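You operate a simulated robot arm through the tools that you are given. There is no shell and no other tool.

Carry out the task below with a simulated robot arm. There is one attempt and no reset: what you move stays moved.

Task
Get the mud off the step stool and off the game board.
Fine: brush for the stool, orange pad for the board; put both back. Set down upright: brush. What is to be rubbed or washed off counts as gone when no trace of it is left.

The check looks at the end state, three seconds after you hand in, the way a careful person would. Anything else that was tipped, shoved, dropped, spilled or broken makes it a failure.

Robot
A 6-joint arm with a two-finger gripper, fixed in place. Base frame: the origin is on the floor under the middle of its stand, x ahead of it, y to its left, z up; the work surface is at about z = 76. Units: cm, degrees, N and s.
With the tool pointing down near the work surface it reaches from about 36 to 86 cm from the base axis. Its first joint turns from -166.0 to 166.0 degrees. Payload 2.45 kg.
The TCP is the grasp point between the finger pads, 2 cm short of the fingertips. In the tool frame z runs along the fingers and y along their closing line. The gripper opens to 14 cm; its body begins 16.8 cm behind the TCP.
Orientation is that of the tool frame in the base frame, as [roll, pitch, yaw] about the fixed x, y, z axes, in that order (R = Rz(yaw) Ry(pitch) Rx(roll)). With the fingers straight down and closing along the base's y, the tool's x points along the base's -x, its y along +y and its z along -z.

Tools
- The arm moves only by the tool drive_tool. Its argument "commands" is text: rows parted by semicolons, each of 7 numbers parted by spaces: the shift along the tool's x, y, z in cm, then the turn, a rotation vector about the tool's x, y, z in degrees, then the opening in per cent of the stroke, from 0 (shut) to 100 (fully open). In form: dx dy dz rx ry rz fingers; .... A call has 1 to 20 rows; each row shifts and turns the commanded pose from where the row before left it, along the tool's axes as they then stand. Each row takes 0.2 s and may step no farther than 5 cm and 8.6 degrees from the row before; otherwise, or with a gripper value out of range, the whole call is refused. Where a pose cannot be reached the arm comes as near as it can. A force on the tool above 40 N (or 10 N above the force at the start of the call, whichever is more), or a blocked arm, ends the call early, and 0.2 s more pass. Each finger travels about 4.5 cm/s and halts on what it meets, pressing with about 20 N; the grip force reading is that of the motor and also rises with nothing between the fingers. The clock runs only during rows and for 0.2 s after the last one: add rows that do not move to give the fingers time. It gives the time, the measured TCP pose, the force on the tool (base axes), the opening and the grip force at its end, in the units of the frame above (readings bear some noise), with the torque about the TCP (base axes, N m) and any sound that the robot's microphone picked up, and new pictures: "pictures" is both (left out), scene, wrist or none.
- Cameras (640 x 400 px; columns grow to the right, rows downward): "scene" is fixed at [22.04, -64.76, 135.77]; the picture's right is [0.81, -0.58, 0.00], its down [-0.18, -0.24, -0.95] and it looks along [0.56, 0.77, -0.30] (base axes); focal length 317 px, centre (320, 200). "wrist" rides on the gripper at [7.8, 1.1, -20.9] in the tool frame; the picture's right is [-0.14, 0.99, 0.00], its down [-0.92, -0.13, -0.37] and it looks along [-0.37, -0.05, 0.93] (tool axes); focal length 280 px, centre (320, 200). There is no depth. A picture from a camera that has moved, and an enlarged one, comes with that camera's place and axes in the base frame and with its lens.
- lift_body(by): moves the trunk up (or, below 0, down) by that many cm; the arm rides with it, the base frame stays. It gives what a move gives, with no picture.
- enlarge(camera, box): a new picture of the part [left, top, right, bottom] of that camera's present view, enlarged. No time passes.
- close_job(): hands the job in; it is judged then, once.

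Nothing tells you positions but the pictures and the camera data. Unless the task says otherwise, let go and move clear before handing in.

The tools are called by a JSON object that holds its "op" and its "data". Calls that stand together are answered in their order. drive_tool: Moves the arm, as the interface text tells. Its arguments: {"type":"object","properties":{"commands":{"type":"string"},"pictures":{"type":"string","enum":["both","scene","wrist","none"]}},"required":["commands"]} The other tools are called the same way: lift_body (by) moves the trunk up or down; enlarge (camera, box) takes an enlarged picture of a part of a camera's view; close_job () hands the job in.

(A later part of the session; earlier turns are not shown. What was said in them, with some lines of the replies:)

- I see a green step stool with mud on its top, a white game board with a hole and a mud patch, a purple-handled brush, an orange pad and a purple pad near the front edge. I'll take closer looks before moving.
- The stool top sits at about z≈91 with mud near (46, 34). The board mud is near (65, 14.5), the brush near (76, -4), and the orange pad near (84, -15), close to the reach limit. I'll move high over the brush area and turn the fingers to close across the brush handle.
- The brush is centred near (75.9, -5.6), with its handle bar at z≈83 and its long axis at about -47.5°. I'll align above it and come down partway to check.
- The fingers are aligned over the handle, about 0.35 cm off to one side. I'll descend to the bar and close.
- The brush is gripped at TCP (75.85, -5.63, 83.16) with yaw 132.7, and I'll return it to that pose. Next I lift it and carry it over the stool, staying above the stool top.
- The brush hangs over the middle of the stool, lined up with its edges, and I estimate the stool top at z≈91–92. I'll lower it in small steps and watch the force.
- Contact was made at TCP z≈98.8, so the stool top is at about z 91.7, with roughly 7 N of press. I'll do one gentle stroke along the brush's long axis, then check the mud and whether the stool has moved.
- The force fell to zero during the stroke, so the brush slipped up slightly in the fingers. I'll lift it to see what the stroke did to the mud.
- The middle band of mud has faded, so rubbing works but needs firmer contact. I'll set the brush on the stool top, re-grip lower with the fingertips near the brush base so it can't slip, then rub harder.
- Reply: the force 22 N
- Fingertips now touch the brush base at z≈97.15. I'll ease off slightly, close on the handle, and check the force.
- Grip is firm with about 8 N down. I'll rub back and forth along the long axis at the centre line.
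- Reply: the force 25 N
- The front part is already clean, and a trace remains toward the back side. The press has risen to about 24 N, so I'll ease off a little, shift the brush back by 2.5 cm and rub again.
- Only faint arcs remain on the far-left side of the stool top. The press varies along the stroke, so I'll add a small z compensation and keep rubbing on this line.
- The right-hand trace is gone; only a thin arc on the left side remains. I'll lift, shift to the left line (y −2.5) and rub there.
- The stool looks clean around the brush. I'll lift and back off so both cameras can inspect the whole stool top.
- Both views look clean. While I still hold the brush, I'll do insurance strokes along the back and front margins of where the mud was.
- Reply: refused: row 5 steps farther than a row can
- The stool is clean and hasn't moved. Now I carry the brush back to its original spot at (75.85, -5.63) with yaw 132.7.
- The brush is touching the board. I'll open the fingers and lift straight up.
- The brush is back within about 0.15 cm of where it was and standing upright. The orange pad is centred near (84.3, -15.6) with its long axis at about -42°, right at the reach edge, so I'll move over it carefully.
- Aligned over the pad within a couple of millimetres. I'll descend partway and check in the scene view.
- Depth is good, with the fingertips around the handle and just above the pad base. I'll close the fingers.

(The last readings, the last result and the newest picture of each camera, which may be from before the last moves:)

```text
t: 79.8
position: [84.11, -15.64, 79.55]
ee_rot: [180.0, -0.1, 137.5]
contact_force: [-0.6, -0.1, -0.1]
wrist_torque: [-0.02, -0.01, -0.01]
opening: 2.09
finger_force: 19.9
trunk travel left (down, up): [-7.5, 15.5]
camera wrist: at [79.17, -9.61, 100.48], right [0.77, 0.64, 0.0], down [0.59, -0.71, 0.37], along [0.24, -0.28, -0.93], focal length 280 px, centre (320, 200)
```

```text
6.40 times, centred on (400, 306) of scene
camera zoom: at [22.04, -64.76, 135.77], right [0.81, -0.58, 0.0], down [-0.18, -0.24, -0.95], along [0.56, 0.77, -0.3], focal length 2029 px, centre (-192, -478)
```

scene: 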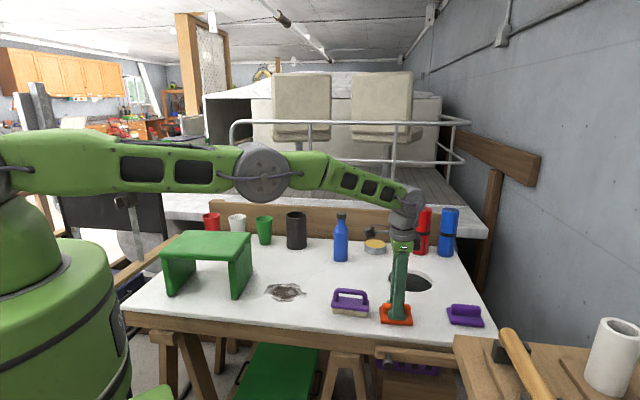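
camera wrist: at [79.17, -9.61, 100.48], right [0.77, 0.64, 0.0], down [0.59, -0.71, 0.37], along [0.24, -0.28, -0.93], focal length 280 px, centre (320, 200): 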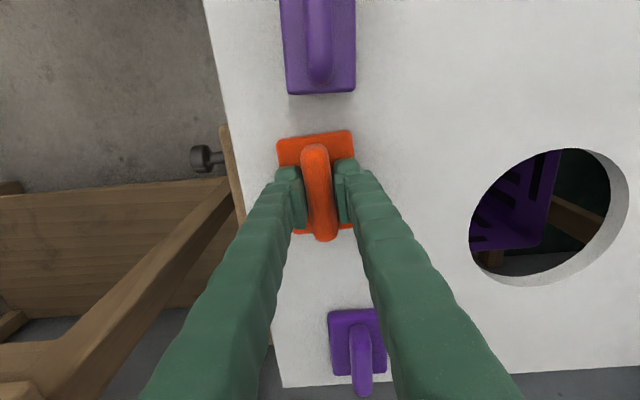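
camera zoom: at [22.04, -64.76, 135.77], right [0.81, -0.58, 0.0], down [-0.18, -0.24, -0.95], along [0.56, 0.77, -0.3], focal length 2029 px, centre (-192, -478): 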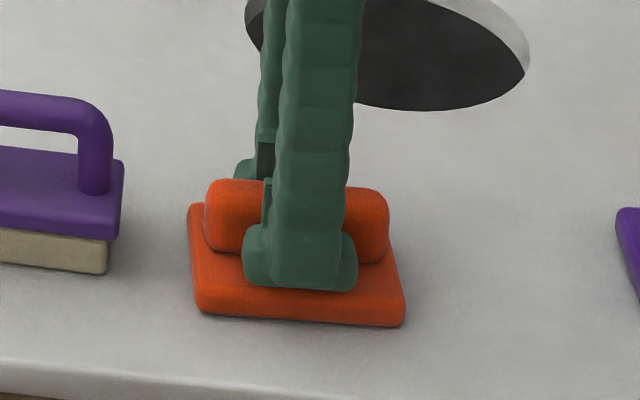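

The pad is gripped at TCP (84.11, -15.64, 79.55), yaw 137.6, which is also its return pose. I'll lift it and carry it over the board mud near (65, 14).

{"op": "drive_tool", "data": {"commands": "0 0 -1 0 0 0 0; 0 0 -4 0 0 0 0; 0 0 -4.5 0 0 0 0; 0 0 -4.5 0 0 0 0; 0 0 -4 0 0 0 0; 4.26 1.12 0 0 0 0 0; 4.26 1.12 0 0 0 0 0; 4.26 1.12 0 0 0 0 0; 4.26 1.12 0 0 0 0 0; 4.26 1.12 0 0 0 0 0; 4.26 1.12 0 0 0 0 0; 4.26 1.12 0 0 0 0 0; 4.26 1.12 0 0 0 0 0; 0 0 4.5 0 0 0 0; 0 0 4.5 0 0 0 0; 0 0 0 0 0 0 0"}}

{"op": "enlarge", "data": {"camera": "scene", "box": [220, 230, 340, 305]}}

```text
t: 83.2
position: [65.02, 14.09, 88.61]
ee_rot: [179.9, 0.0, 137.5]
contact_force: [-0.8, 0.3, 0.0]
wrist_torque: [0.0, -0.03, 0.04]
opening: 2.08
finger_force: 20.3
trunk travel left (down, up): [-7.5, 15.5]
camera wrist: at [59.99, 20.15, 109.45], right [0.77, 0.64, 0.0], down [0.59, -0.71, 0.37], along [0.24, -0.28, -0.93], focal length 280 px, centre (320, 200)
```

scene: 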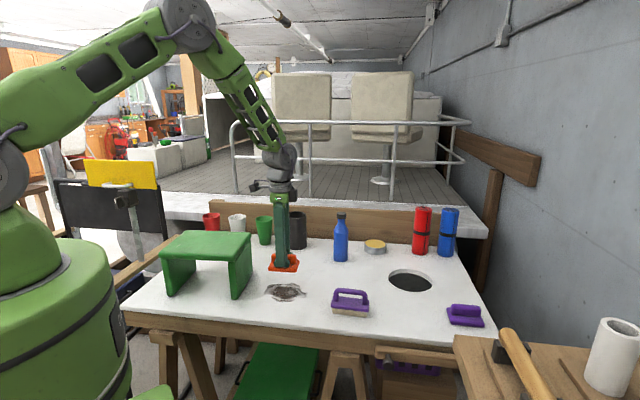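
wrist: 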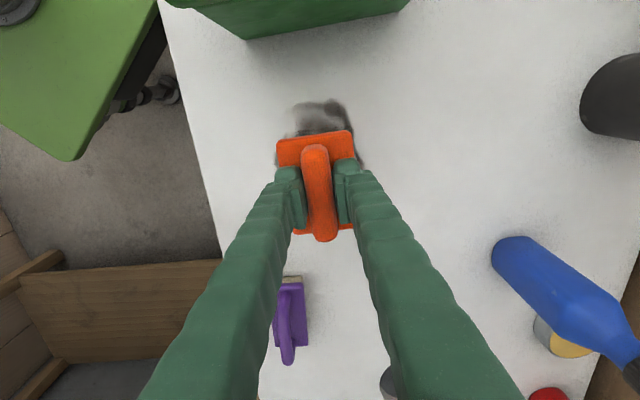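

```text
5.33 times, centred on (280, 268) of scene
camera zoom: at [22.04, -64.76, 135.77], right [0.81, -0.58, 0.0], down [-0.18, -0.24, -0.95], along [0.56, 0.77, -0.3], focal length 1691 px, centre (533, -160)
```

zoom: 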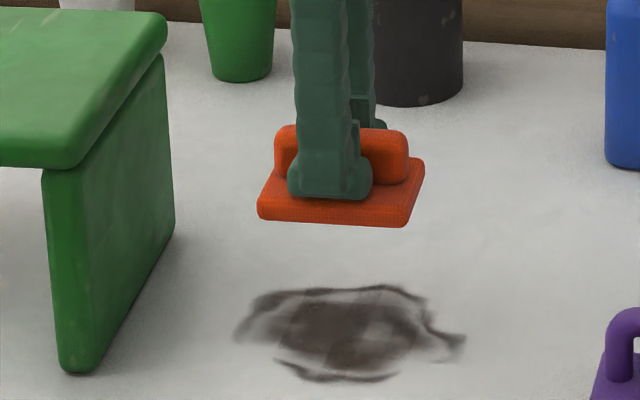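

The pad is over the mud. I'll lower it to just above contact, then in small steps.

{"op": "drive_tool", "data": {"commands": "0 0 4.5 0 0 0 0; 0 0 3.8 0 0 0 0; 0 0 0.3 0 0 0 0; 0 0 0 0 0 0 0", "pictures": "none"}}

{"op": "drive_tool", "data": {"commands": "0 0 0.2 0 0 0 0; 0 0 0.1 0 0 0 0; 0 0 0 0 0 0 0", "pictures": "none"}}

{"op": "drive_tool", "data": {"commands": "0 0 0.1 0 0 0 0; 0 0 0.05 0 0 0 0; 0 0 0 0 0 0 0", "pictures": "none"}}

```text
t: 84.2
position: [64.96, 14.03, 80.02]
ee_rot: [180.0, 0.0, 137.6]
contact_force: [0.8, -0.3, -1.0]
wrist_torque: [-0.04, 0.01, -0.02]
opening: 2.07
finger_force: 20.0
trunk travel left (down, up): [-7.5, 15.5]
```

```text
t: 85.0
position: [64.86, 13.92, 79.69]
ee_rot: [180.0, 0.0, 137.6]
contact_force: [1.1, 0.4, -1.6]
wrist_torque: [0.0, 0.0, 0.03]
opening: 2.09
finger_force: 20.1
trunk travel left (down, up): [-7.5, 15.5]
```

```text
t: 85.8
position: [64.92, 14.04, 79.58]
ee_rot: [-180.0, 0.0, 137.6]
contact_force: [-1.7, 0.3, 5.7]
wrist_torque: [0.04, 0.04, 0.0]
opening: 2.07
finger_force: 20.1
trunk travel left (down, up): [-7.5, 15.5]
```

Contact made at about 6 N. I'll press slightly more and rub the centre line.

{"op": "drive_tool", "data": {"commands": "0 0 0.05 0 0 0 0; 1.2 0 0 0 0 0 0; 1.2 0 0 0 0 0 0; 1.2 0 0 0 0 0 0; 1.2 0 0 0 0 0 0; -1.2 0 0 0 0 0 0; -1.2 0 0 0 0 0 0; -1.2 0 0 0 0 0 0; -1.2 0 0 0 0 0 0; -1.2 0 0 0 0 0 0; -1.2 0 0 0 0 0 0; -1.2 0 0 0 0 0 0; -1.2 0 0 0 0 0 0"}}

{"op": "enlarge", "data": {"camera": "scene", "box": [220, 230, 340, 305]}}

```text
t: 88.6
position: [68.47, 10.84, 79.61]
ee_rot: [-180.0, 0.0, 137.7]
contact_force: [-4.9, 4.1, 13.1]
wrist_torque: [0.07, 0.05, -0.04]
opening: 2.11
finger_force: 19.7
trunk travel left (down, up): [-7.5, 15.5]
camera wrist: at [63.53, 16.81, 100.44], right [0.77, 0.64, 0.0], down [0.59, -0.71, 0.37], along [0.24, -0.28, -0.93], focal length 280 px, centre (320, 200)
```

scene: 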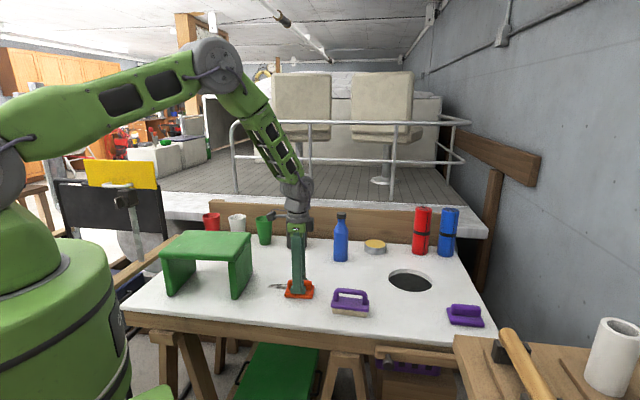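
wrist: 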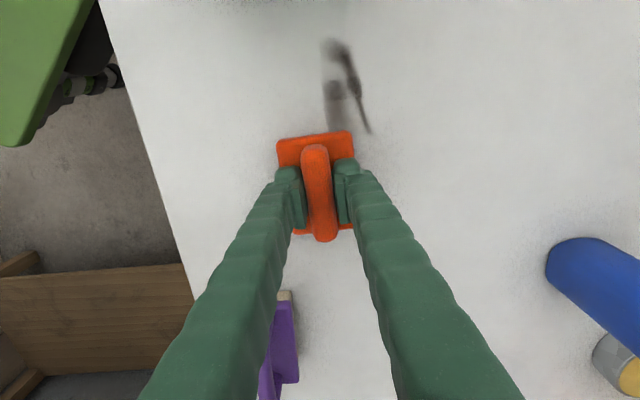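

```text
5.33 times, centred on (280, 268) of scene
camera zoom: at [22.04, -64.76, 135.77], right [0.81, -0.58, 0.0], down [-0.18, -0.24, -0.95], along [0.56, 0.77, -0.3], focal length 1691 px, centre (533, -160)
```

zoom: 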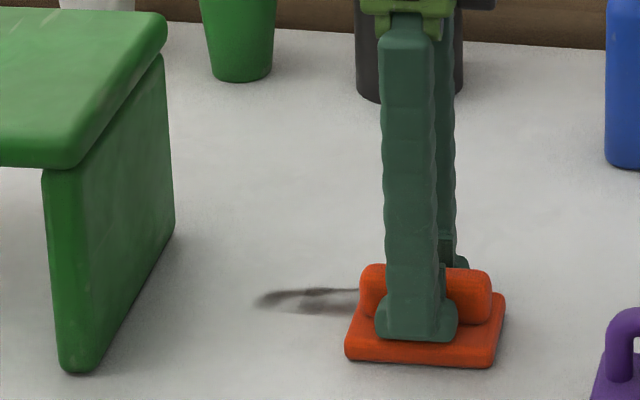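

It works very well. The remaining streak is on the +y side, so I'll lift, shift 3.5 cm that way, and rub.

{"op": "drive_tool", "data": {"commands": "0 0 -0.8 0 0 0 0; 0 3.5 0 0 0 0 0; 0 0 0.4 0 0 0 0; 0 0 0.4 0 0 0 0; 1.25 0 0 0 0 0 0; 1.25 0 0 0 0 0 0; 1.25 0 0 0 0 0 0; 1.25 0 0 0 0 0 0; 1.25 0 0 0 0 0 0; 1.25 0 0 0 0 0 0; 1.25 0 0 0 0 0 0; 1.25 0 0 0 0 0 0", "pictures": "none"}}

{"op": "drive_tool", "data": {"commands": "-1.25 0 0 0 0 0 0; -1.25 0 0 0 0 0 0; -1.25 0 0 0 0 0 0; -1.25 0 0 0 0 0 0; -1.25 0 0 0 0 0 0; -1.25 0 0 0 0 0 0; -1.25 0 0 0 0 0 0; -1.25 0 0 0 0 0 0"}}

{"op": "enlarge", "data": {"camera": "wrist", "box": [200, 0, 440, 150]}}

```text
t: 91.2
position: [63.64, 20.01, 79.54]
ee_rot: [-180.0, 0.0, 137.6]
contact_force: [2.4, -0.8, 6.9]
wrist_torque: [-0.06, -0.08, -0.07]
opening: 2.07
finger_force: 19.7
trunk travel left (down, up): [-7.5, 15.5]
```

```text
t: 93.0
position: [70.81, 13.29, 79.59]
ee_rot: [180.0, 0.1, 137.6]
contact_force: [-2.3, 1.8, 8.8]
wrist_torque: [0.11, 0.1, -0.11]
opening: 2.08
finger_force: 19.7
trunk travel left (down, up): [-7.5, 15.5]
camera wrist: at [65.79, 19.34, 100.42], right [0.77, 0.64, 0.0], down [0.59, -0.71, 0.37], along [0.24, -0.28, -0.93], focal length 280 px, centre (320, 200)
```

scene: 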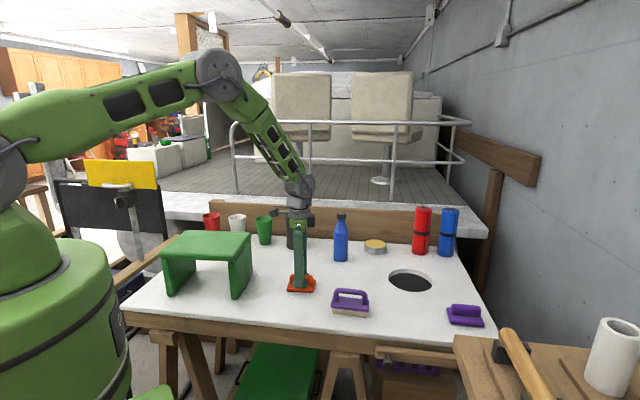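
wrist: 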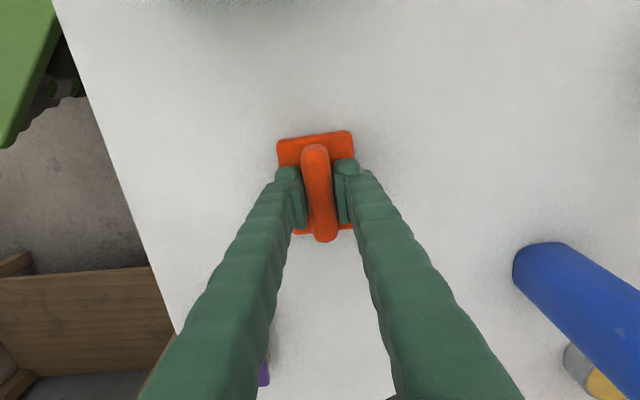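

```text
2.67 times, centred on (320, 75) of wrist
camera zoom: at [65.79, 19.34, 100.42], right [0.77, 0.64, 0.0], down [0.59, -0.71, 0.37], along [0.24, -0.28, -0.93], focal length 748 px, centre (320, 533)
```

zoom: 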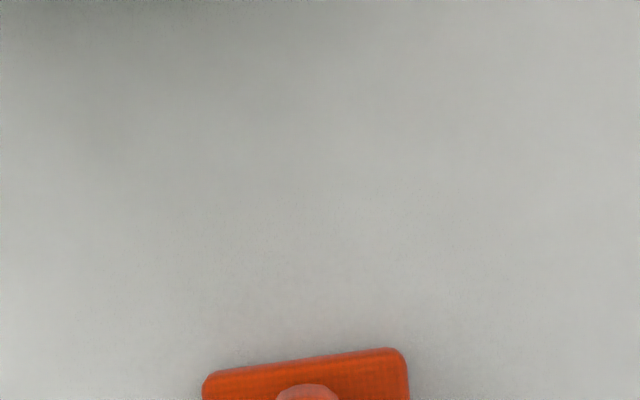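

The board looks clean here. One insurance pass goes along the other margin (y −3.5) before I inspect.

{"op": "drive_tool", "data": {"commands": "0 0 -0.8 0 0 0 0; 0 -3.5 0 0 0 0 0; 0 -3.5 0 0 0 0 0; 0 0 0.4 0 0 0 0; 0 0 0.4 0 0 0 0; 1.25 0 0 0 0 0 0; 1.25 0 0 0 0 0 0; 1.25 0 0 0 0 0 0; 1.25 0 0 0 0 0 0; 1.25 0 0 0 0 0 0; 1.25 0 0 0 0 0 0; 1.25 0 0 0 0 0 0; 1.25 0 0 0 0 0 0", "pictures": "none"}}

{"op": "drive_tool", "data": {"commands": "-1.25 0 0 0 0 0 0; -1.25 0 0 0 0 0 0; -1.25 0 0 0 0 0 0; -1.25 0 0 0 0 0 0; -1.25 0 0 0 0 0 0; -1.25 0 0 0 0 0 0; -1.25 0 0 0 0 0 0; -1.25 0 0 0 0 0 0; 0 0 -3 0 0 0 0; 0 0 -4.5 0 0 0 0; 0 0 -4.5 0 0 0 0; 0 0 -4.5 0 0 0 0; 0 0 -3.5 0 0 0 0; 0 0 0 0 0 0 0"}}

{"op": "enlarge", "data": {"camera": "scene", "box": [220, 230, 340, 305]}}

{"op": "enlarge", "data": {"camera": "wrist", "box": [200, 0, 440, 200]}}

```text
t: 95.8
position: [58.82, 14.87, 79.48]
ee_rot: [179.9, 0.0, 137.6]
contact_force: [5.5, -4.9, 17.0]
wrist_torque: [-0.1, -0.05, 0.03]
opening: 2.07
finger_force: 19.9
trunk travel left (down, up): [-7.5, 15.5]
```

```text
t: 98.8
position: [66.05, 8.08, 99.45]
ee_rot: [180.0, -0.1, 137.6]
contact_force: [0.1, 0.1, 0.1]
wrist_torque: [0.02, -0.03, -0.02]
opening: 2.06
finger_force: 20.4
trunk travel left (down, up): [-7.5, 15.5]
camera wrist: at [61.05, 14.17, 120.34], right [0.77, 0.64, 0.0], down [0.59, -0.71, 0.37], along [0.24, -0.28, -0.93], focal length 280 px, centre (320, 200)
```

scene: 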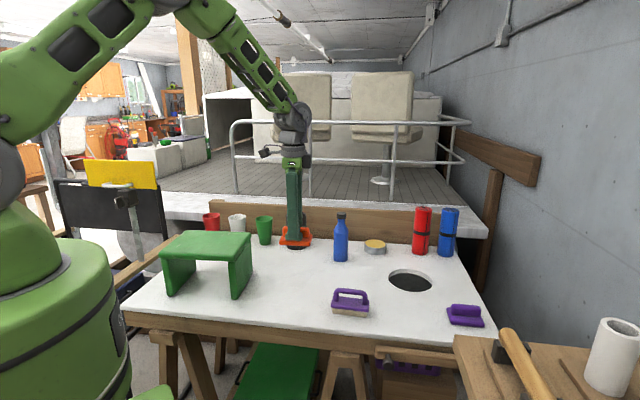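
wrist: 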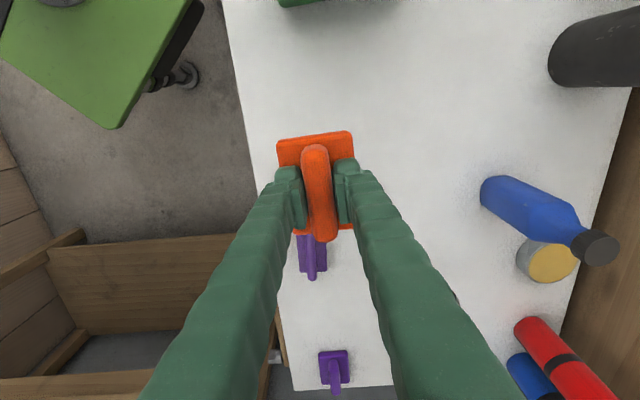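

```text
5.33 times, centred on (280, 268) of scene
camera zoom: at [22.04, -64.76, 135.77], right [0.81, -0.58, 0.0], down [-0.18, -0.24, -0.95], along [0.56, 0.77, -0.3], focal length 1691 px, centre (533, -160)
```

zoom: 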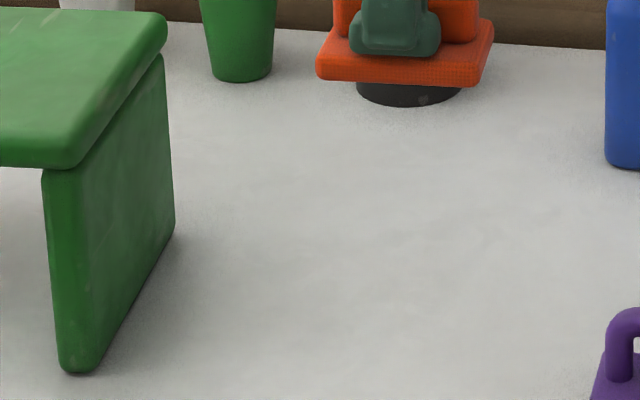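

```text
2.00 times, centred on (320, 100) of wrist
camera zoom: at [61.05, 14.17, 120.34], right [0.77, 0.64, 0.0], down [0.59, -0.71, 0.37], along [0.24, -0.28, -0.93], focal length 561 px, centre (320, 400)
```

zoom: 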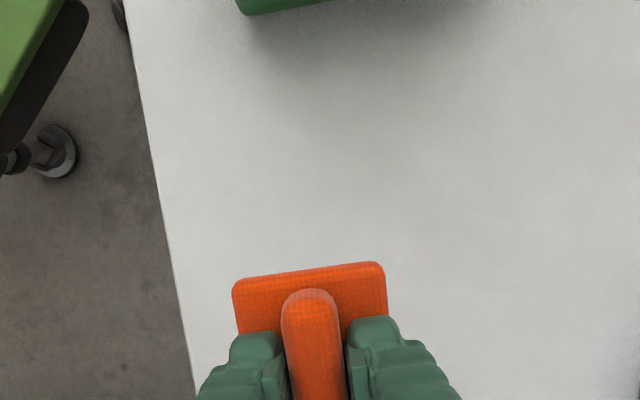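

The board is clean. Now I return the pad to its original spot at (84.1, -15.6).

{"op": "drive_tool", "data": {"commands": "-4.19 -0.763 0 0 0 0 0; -4.19 -0.763 0 0 0 0 0; -4.19 -0.763 0 0 0 0 0; -4.19 -0.763 0 0 0 0 0; -4.19 -0.763 0 0 0 0 0; -4.19 -0.763 0 0 0 0 0; -4.19 -0.763 0 0 0 0 0; 0 0 0 0 0 0 0; 0 0 4.5 0 0 0 0; 0 0 4.5 0 0 0 0; 0 0 4.5 0 0 0 0; 0 0 3.5 0 0 0 0; 0 0 1.5 0 0 0 0; 0 0 0 0 0 0 0"}}

{"op": "enlarge", "data": {"camera": "scene", "box": [350, 275, 450, 337]}}

```text
t: 101.8
position: [84.3, -15.73, 80.95]
ee_rot: [-180.0, 0.0, 137.6]
contact_force: [-0.3, 0.2, -0.3]
wrist_torque: [0.01, 0.01, 0.04]
opening: 2.08
finger_force: 20.4
trunk travel left (down, up): [-7.5, 15.5]
camera wrist: at [79.3, -9.74, 101.84], right [0.77, 0.64, 0.0], down [0.59, -0.71, 0.37], along [0.24, -0.28, -0.93], focal length 280 px, centre (320, 200)
```

scene: 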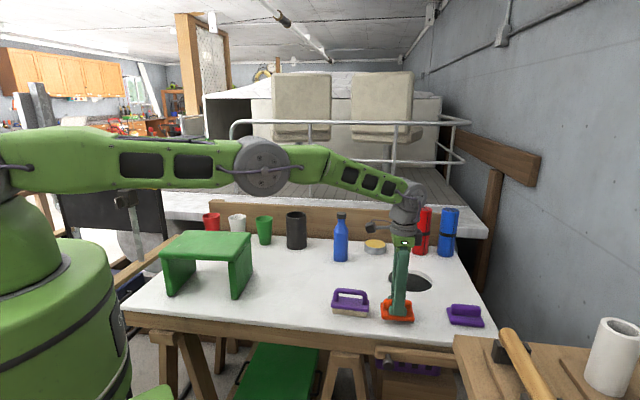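
wrist: 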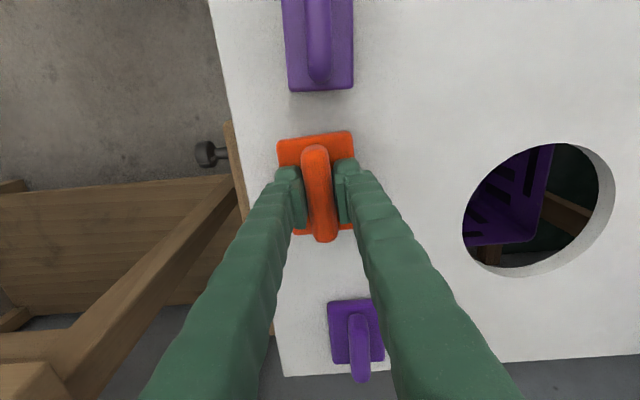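

```text
6.40 times, centred on (400, 306) of scene
camera zoom: at [22.04, -64.76, 135.77], right [0.81, -0.58, 0.0], down [-0.18, -0.24, -0.95], along [0.56, 0.77, -0.3], focal length 2029 px, centre (-192, -478)
```

zoom: 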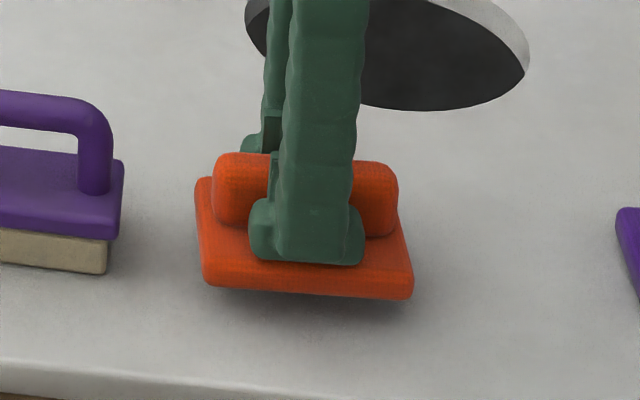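

{"op": "drive_tool", "data": {"commands": "0.25 -0.05 0 0 0 0 0; 0 0 0.7 0 0 0 0; 0 0 0.4 0 0 0 0; 0 0 0 0 0 0 0", "pictures": "none"}}

{"op": "drive_tool", "data": {"commands": "0 0 0.1 0 0 0 0; 0 0 0.1 0 0 0 0; 0 0 0 0 0 0 0", "pictures": "none"}}

{"op": "enlarge", "data": {"camera": "scene", "box": [350, 275, 450, 337]}}

```text
t: 102.8
position: [84.11, -15.5, 80.08]
ee_rot: [-180.0, -0.1, 137.4]
contact_force: [-0.4, 0.2, -0.4]
wrist_torque: [-0.02, 0.01, 0.0]
opening: 2.09
finger_force: 19.7
trunk travel left (down, up): [-7.5, 15.5]
```

```text
t: 103.6
position: [84.12, -15.44, 79.7]
ee_rot: [179.9, 0.0, 137.6]
contact_force: [-0.9, -0.3, -1.3]
wrist_torque: [0.0, -0.01, -0.01]
opening: 2.05
finger_force: 20.8
trunk travel left (down, up): [-7.5, 15.5]
```

```text
6.40 times, centred on (400, 306) of scene
camera zoom: at [22.04, -64.76, 135.77], right [0.81, -0.58, 0.0], down [-0.18, -0.24, -0.95], along [0.56, 0.77, -0.3], focal length 2029 px, centre (-192, -478)
```

zoom: 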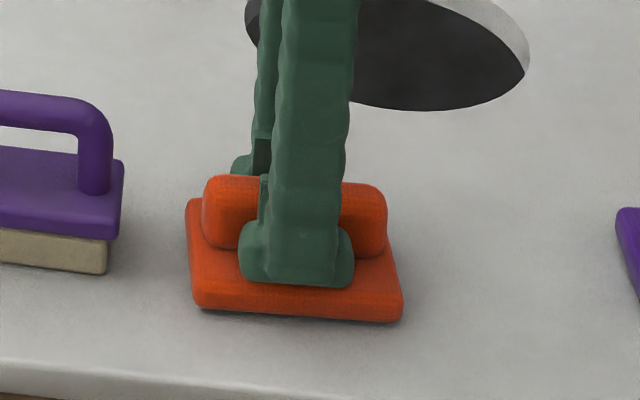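

{"op": "drive_tool", "data": {"commands": "0 0 0.1 0 0 0 0; 0 0 0.05 0 0 0 0; 0 0 0 0 0 0 0", "pictures": "none"}}

{"op": "drive_tool", "data": {"commands": "0 0 0.06 0 0 0 0; 0 0 0 0 0 0 0", "pictures": "none"}}

```text
t: 104.4
position: [83.99, -15.51, 79.69]
ee_rot: [-179.9, 0.0, 137.6]
contact_force: [0.3, -0.8, -0.1]
wrist_torque: [0.0, 0.0, 0.02]
opening: 2.1
finger_force: 19.4
trunk travel left (down, up): [-7.5, 15.5]
```

```text
t: 105.0
position: [84.08, -15.46, 79.58]
ee_rot: [179.9, 0.0, 137.6]
contact_force: [0.2, -1.6, 3.4]
wrist_torque: [0.01, 0.02, 0.02]
opening: 2.08
finger_force: 20.0
trunk travel left (down, up): [-7.5, 15.5]
```

The pad is resting on the board, so I release and lift straight up.

{"op": "drive_tool", "data": {"commands": "0 0 0 0 0 0 18; 0 0 0 0 0 0 24; 0 0 0 0 0 0 30; 0 0 0 0 0 0 32; 0 0 -0.5 0 0 0 32; 0 0 -1.5 0 0 0 32; 0 0 -3 0 0 0 32; 0 0 -4.5 0 0 0 32; 0 0 -4.5 0 0 0 32; 0 0 -4 0 0 0 32; 0 0 0 0 0 0 32"}}

{"op": "enlarge", "data": {"camera": "scene", "box": [320, 280, 420, 342]}}

{"op": "enlarge", "data": {"camera": "scene", "box": [300, 260, 500, 385]}}

```text
t: 107.4
position: [83.74, -15.49, 97.3]
ee_rot: [-179.9, 0.0, 137.6]
contact_force: [0.1, -0.2, 0.2]
wrist_torque: [0.01, -0.01, -0.02]
opening: 4.49
finger_force: 0.0
trunk travel left (down, up): [-7.5, 15.5]
camera wrist: at [78.91, -9.56, 118.14], right [0.77, 0.64, 0.0], down [0.59, -0.71, 0.37], along [0.24, -0.28, -0.93], focal length 280 px, centre (320, 200)
```

scene: 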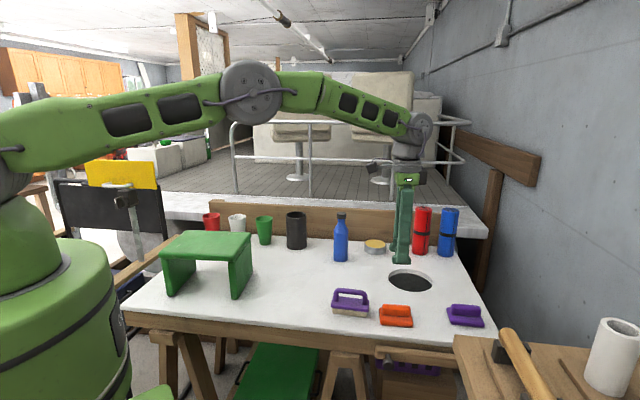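
wrist: 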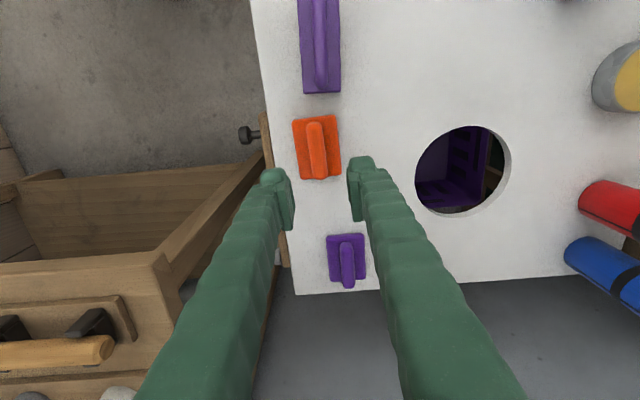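

```text
6.40 times, centred on (370, 311) of scene
camera zoom: at [22.04, -64.76, 135.77], right [0.81, -0.58, 0.0], down [-0.18, -0.24, -0.95], along [0.56, 0.77, -0.3], focal length 2029 px, centre (0, -510)
```

zoom: 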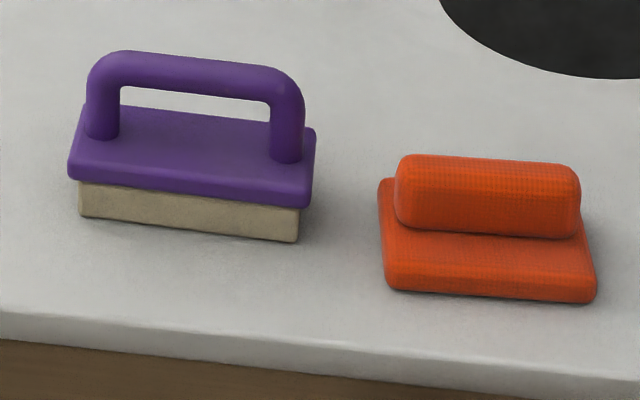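

```text
3.20 times, centred on (400, 322) of scene
camera zoom: at [22.04, -64.76, 135.77], right [0.81, -0.58, 0.0], down [-0.18, -0.24, -0.95], along [0.56, 0.77, -0.3], focal length 1014 px, centre (64, -192)
```

zoom: 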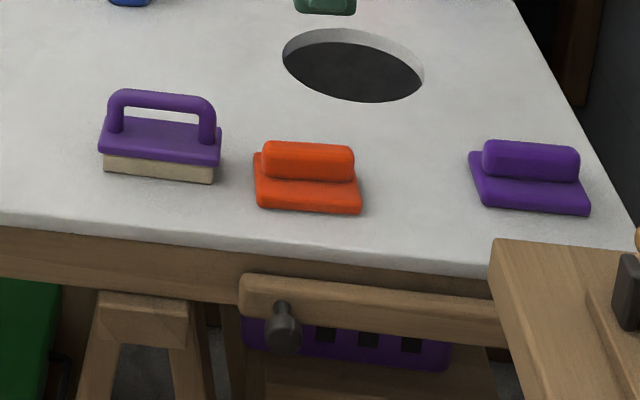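

Both tools are back, with the pad about half a centimetre from its original spot. I'll rise and move back over the stool for a final inspection, fingers empty.

{"op": "drive_tool", "data": {"commands": "3.97 0.78 -1.76 0 0 0 40; 3.97 0.78 -1.76 0 0 0 50; 3.97 0.78 -1.76 0 0 0 60; 3.97 0.78 -1.76 0 0 0 80; 3.97 0.78 -1.76 0 0 0 100; 3.97 0.78 -1.76 0 0 0 100; 3.97 0.78 -1.76 0 0 0 100; 3.97 0.78 -1.76 0 0 0 100; 3.97 0.78 -1.76 0 0 0 100; 3.97 0.78 -1.76 0 0 0 100; 3.97 0.78 -1.76 0 0 0 100; 3.97 0.78 -1.76 0 0 0 100; 3.97 0.78 -1.76 0 0 0 100; 3.97 0.78 -1.76 0 0 0 100; 0 0 0 0 0 0 100"}}

{"op": "enlarge", "data": {"camera": "wrist", "box": [200, 60, 440, 260]}}

{"op": "enlarge", "data": {"camera": "scene", "box": [120, 200, 320, 325]}}

```text
t: 110.6
position: [50.21, 30.26, 122.31]
ee_rot: [-180.0, 0.0, 137.6]
contact_force: [-0.1, -0.2, -0.8]
wrist_torque: [-0.03, 0.01, -0.01]
opening: 13.99
finger_force: 0.0
trunk travel left (down, up): [-7.5, 15.5]
camera wrist: at [45.28, 36.34, 143.21], right [0.77, 0.64, 0.0], down [0.59, -0.71, 0.37], along [0.24, -0.28, -0.93], focal length 280 px, centre (320, 200)
```

scene: 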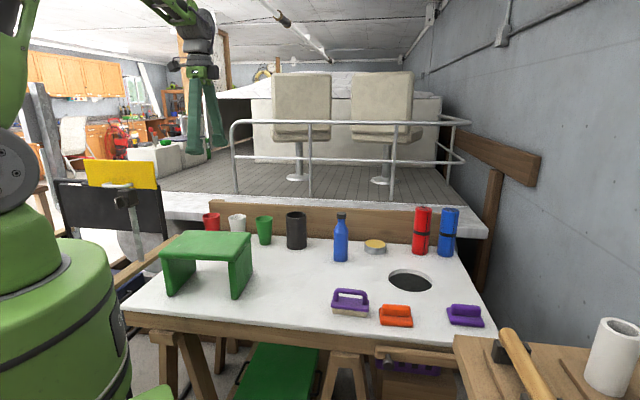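
wrist: 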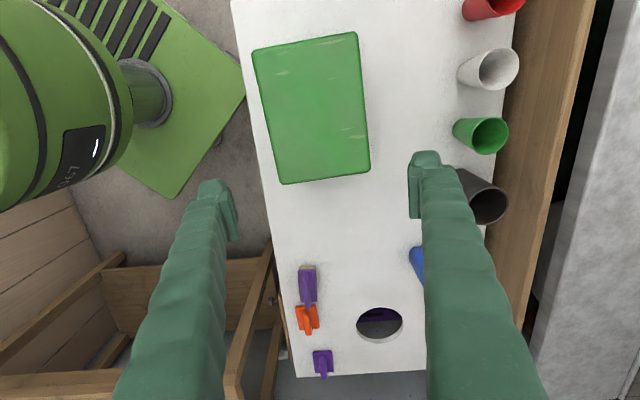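

```text
2.00 times, centred on (320, 160) of wrist
camera zoom: at [45.28, 36.34, 143.21], right [0.77, 0.64, 0.0], down [0.59, -0.71, 0.37], along [0.24, -0.28, -0.93], focal length 561 px, centre (320, 280)
```

zoom: 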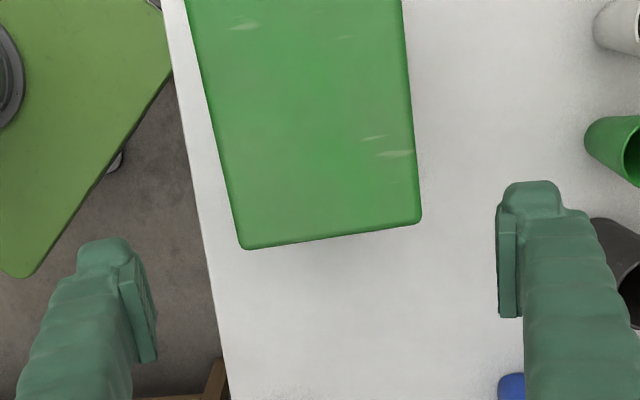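

```text
3.20 times, centred on (220, 262) of scene
camera zoom: at [22.04, -64.76, 135.77], right [0.81, -0.58, 0.0], down [-0.18, -0.24, -0.95], along [0.56, 0.77, -0.3], focal length 1014 px, centre (640, 0)
```

zoom: 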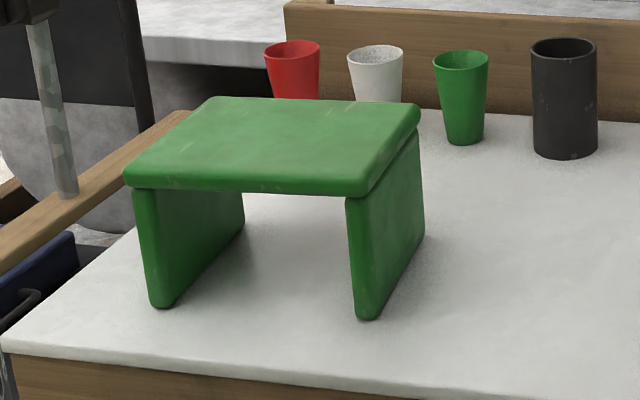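

{"op": "enlarge", "data": {"camera": "wrist", "box": [245, 25, 380, 110]}}

{"op": "enlarge", "data": {"camera": "wrist", "box": [250, 100, 410, 200]}}

{"op": "enlarge", "data": {"camera": "wrist", "box": [250, 180, 410, 280]}}

```text
4.71 times, centred on (312, 68) of wrist
camera zoom: at [45.28, 36.34, 143.21], right [0.77, 0.64, 0.0], down [0.59, -0.71, 0.37], along [0.24, -0.28, -0.93], focal length 1320 px, centre (355, 824)
```

zoom: 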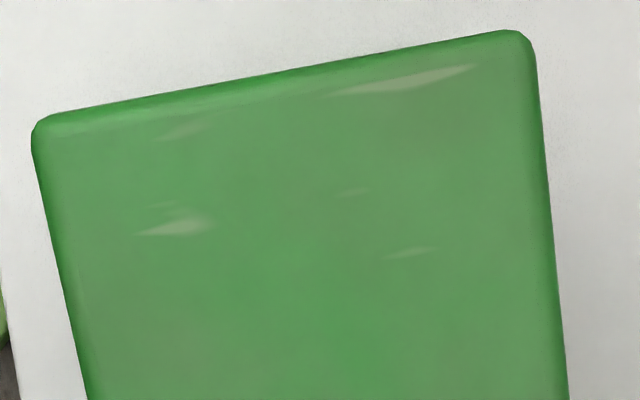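

```text
4.00 times, centred on (330, 150) of wrist
camera zoom: at [45.28, 36.34, 143.21], right [0.77, 0.64, 0.0], down [0.59, -0.71, 0.37], along [0.24, -0.28, -0.93], focal length 1122 px, centre (280, 400)
```

zoom: 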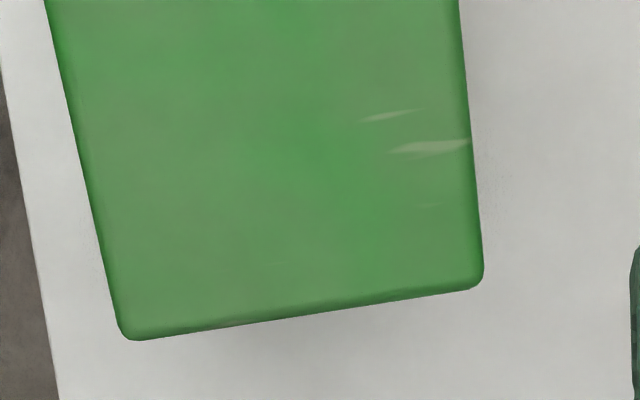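

```text
4.00 times, centred on (330, 230) of wrist
camera zoom: at [45.28, 36.34, 143.21], right [0.77, 0.64, 0.0], down [0.59, -0.71, 0.37], along [0.24, -0.28, -0.93], focal length 1122 px, centre (280, 80)
```

zoom: 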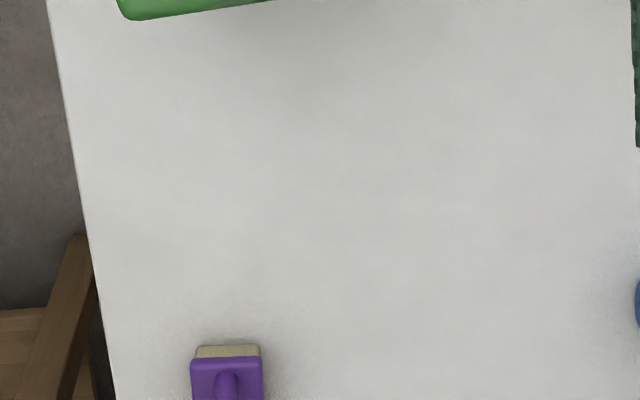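

No trace of mud is left on the stool top or the game board, and the stool hasn't moved. The brush stands upright in its place, the orange pad is back at its spot, and the arm is clear with empty fingers, so I'm handing in.

{"op": "close_job", "data": {}}

```text
The job is handed in.
```

I cleaned the mud off the step stool with the brush and off the game board with the orange pad. In close-up pictures from both cameras I could see no trace left on either.

- **Brush:** it is back where it was, within about 0.15 cm, and standing upright.
- **Orange pad:** it is back in its place but about half a centimetre nearer the front edge, because it slid a little when I let go. I left it there.
- **Everything else:** the stool did not move while I rubbed it, and I saw nothing else on the board disturbed.

The gripper is empty and held clear above the stool. I have handed the job in but have not seen the result of the check.
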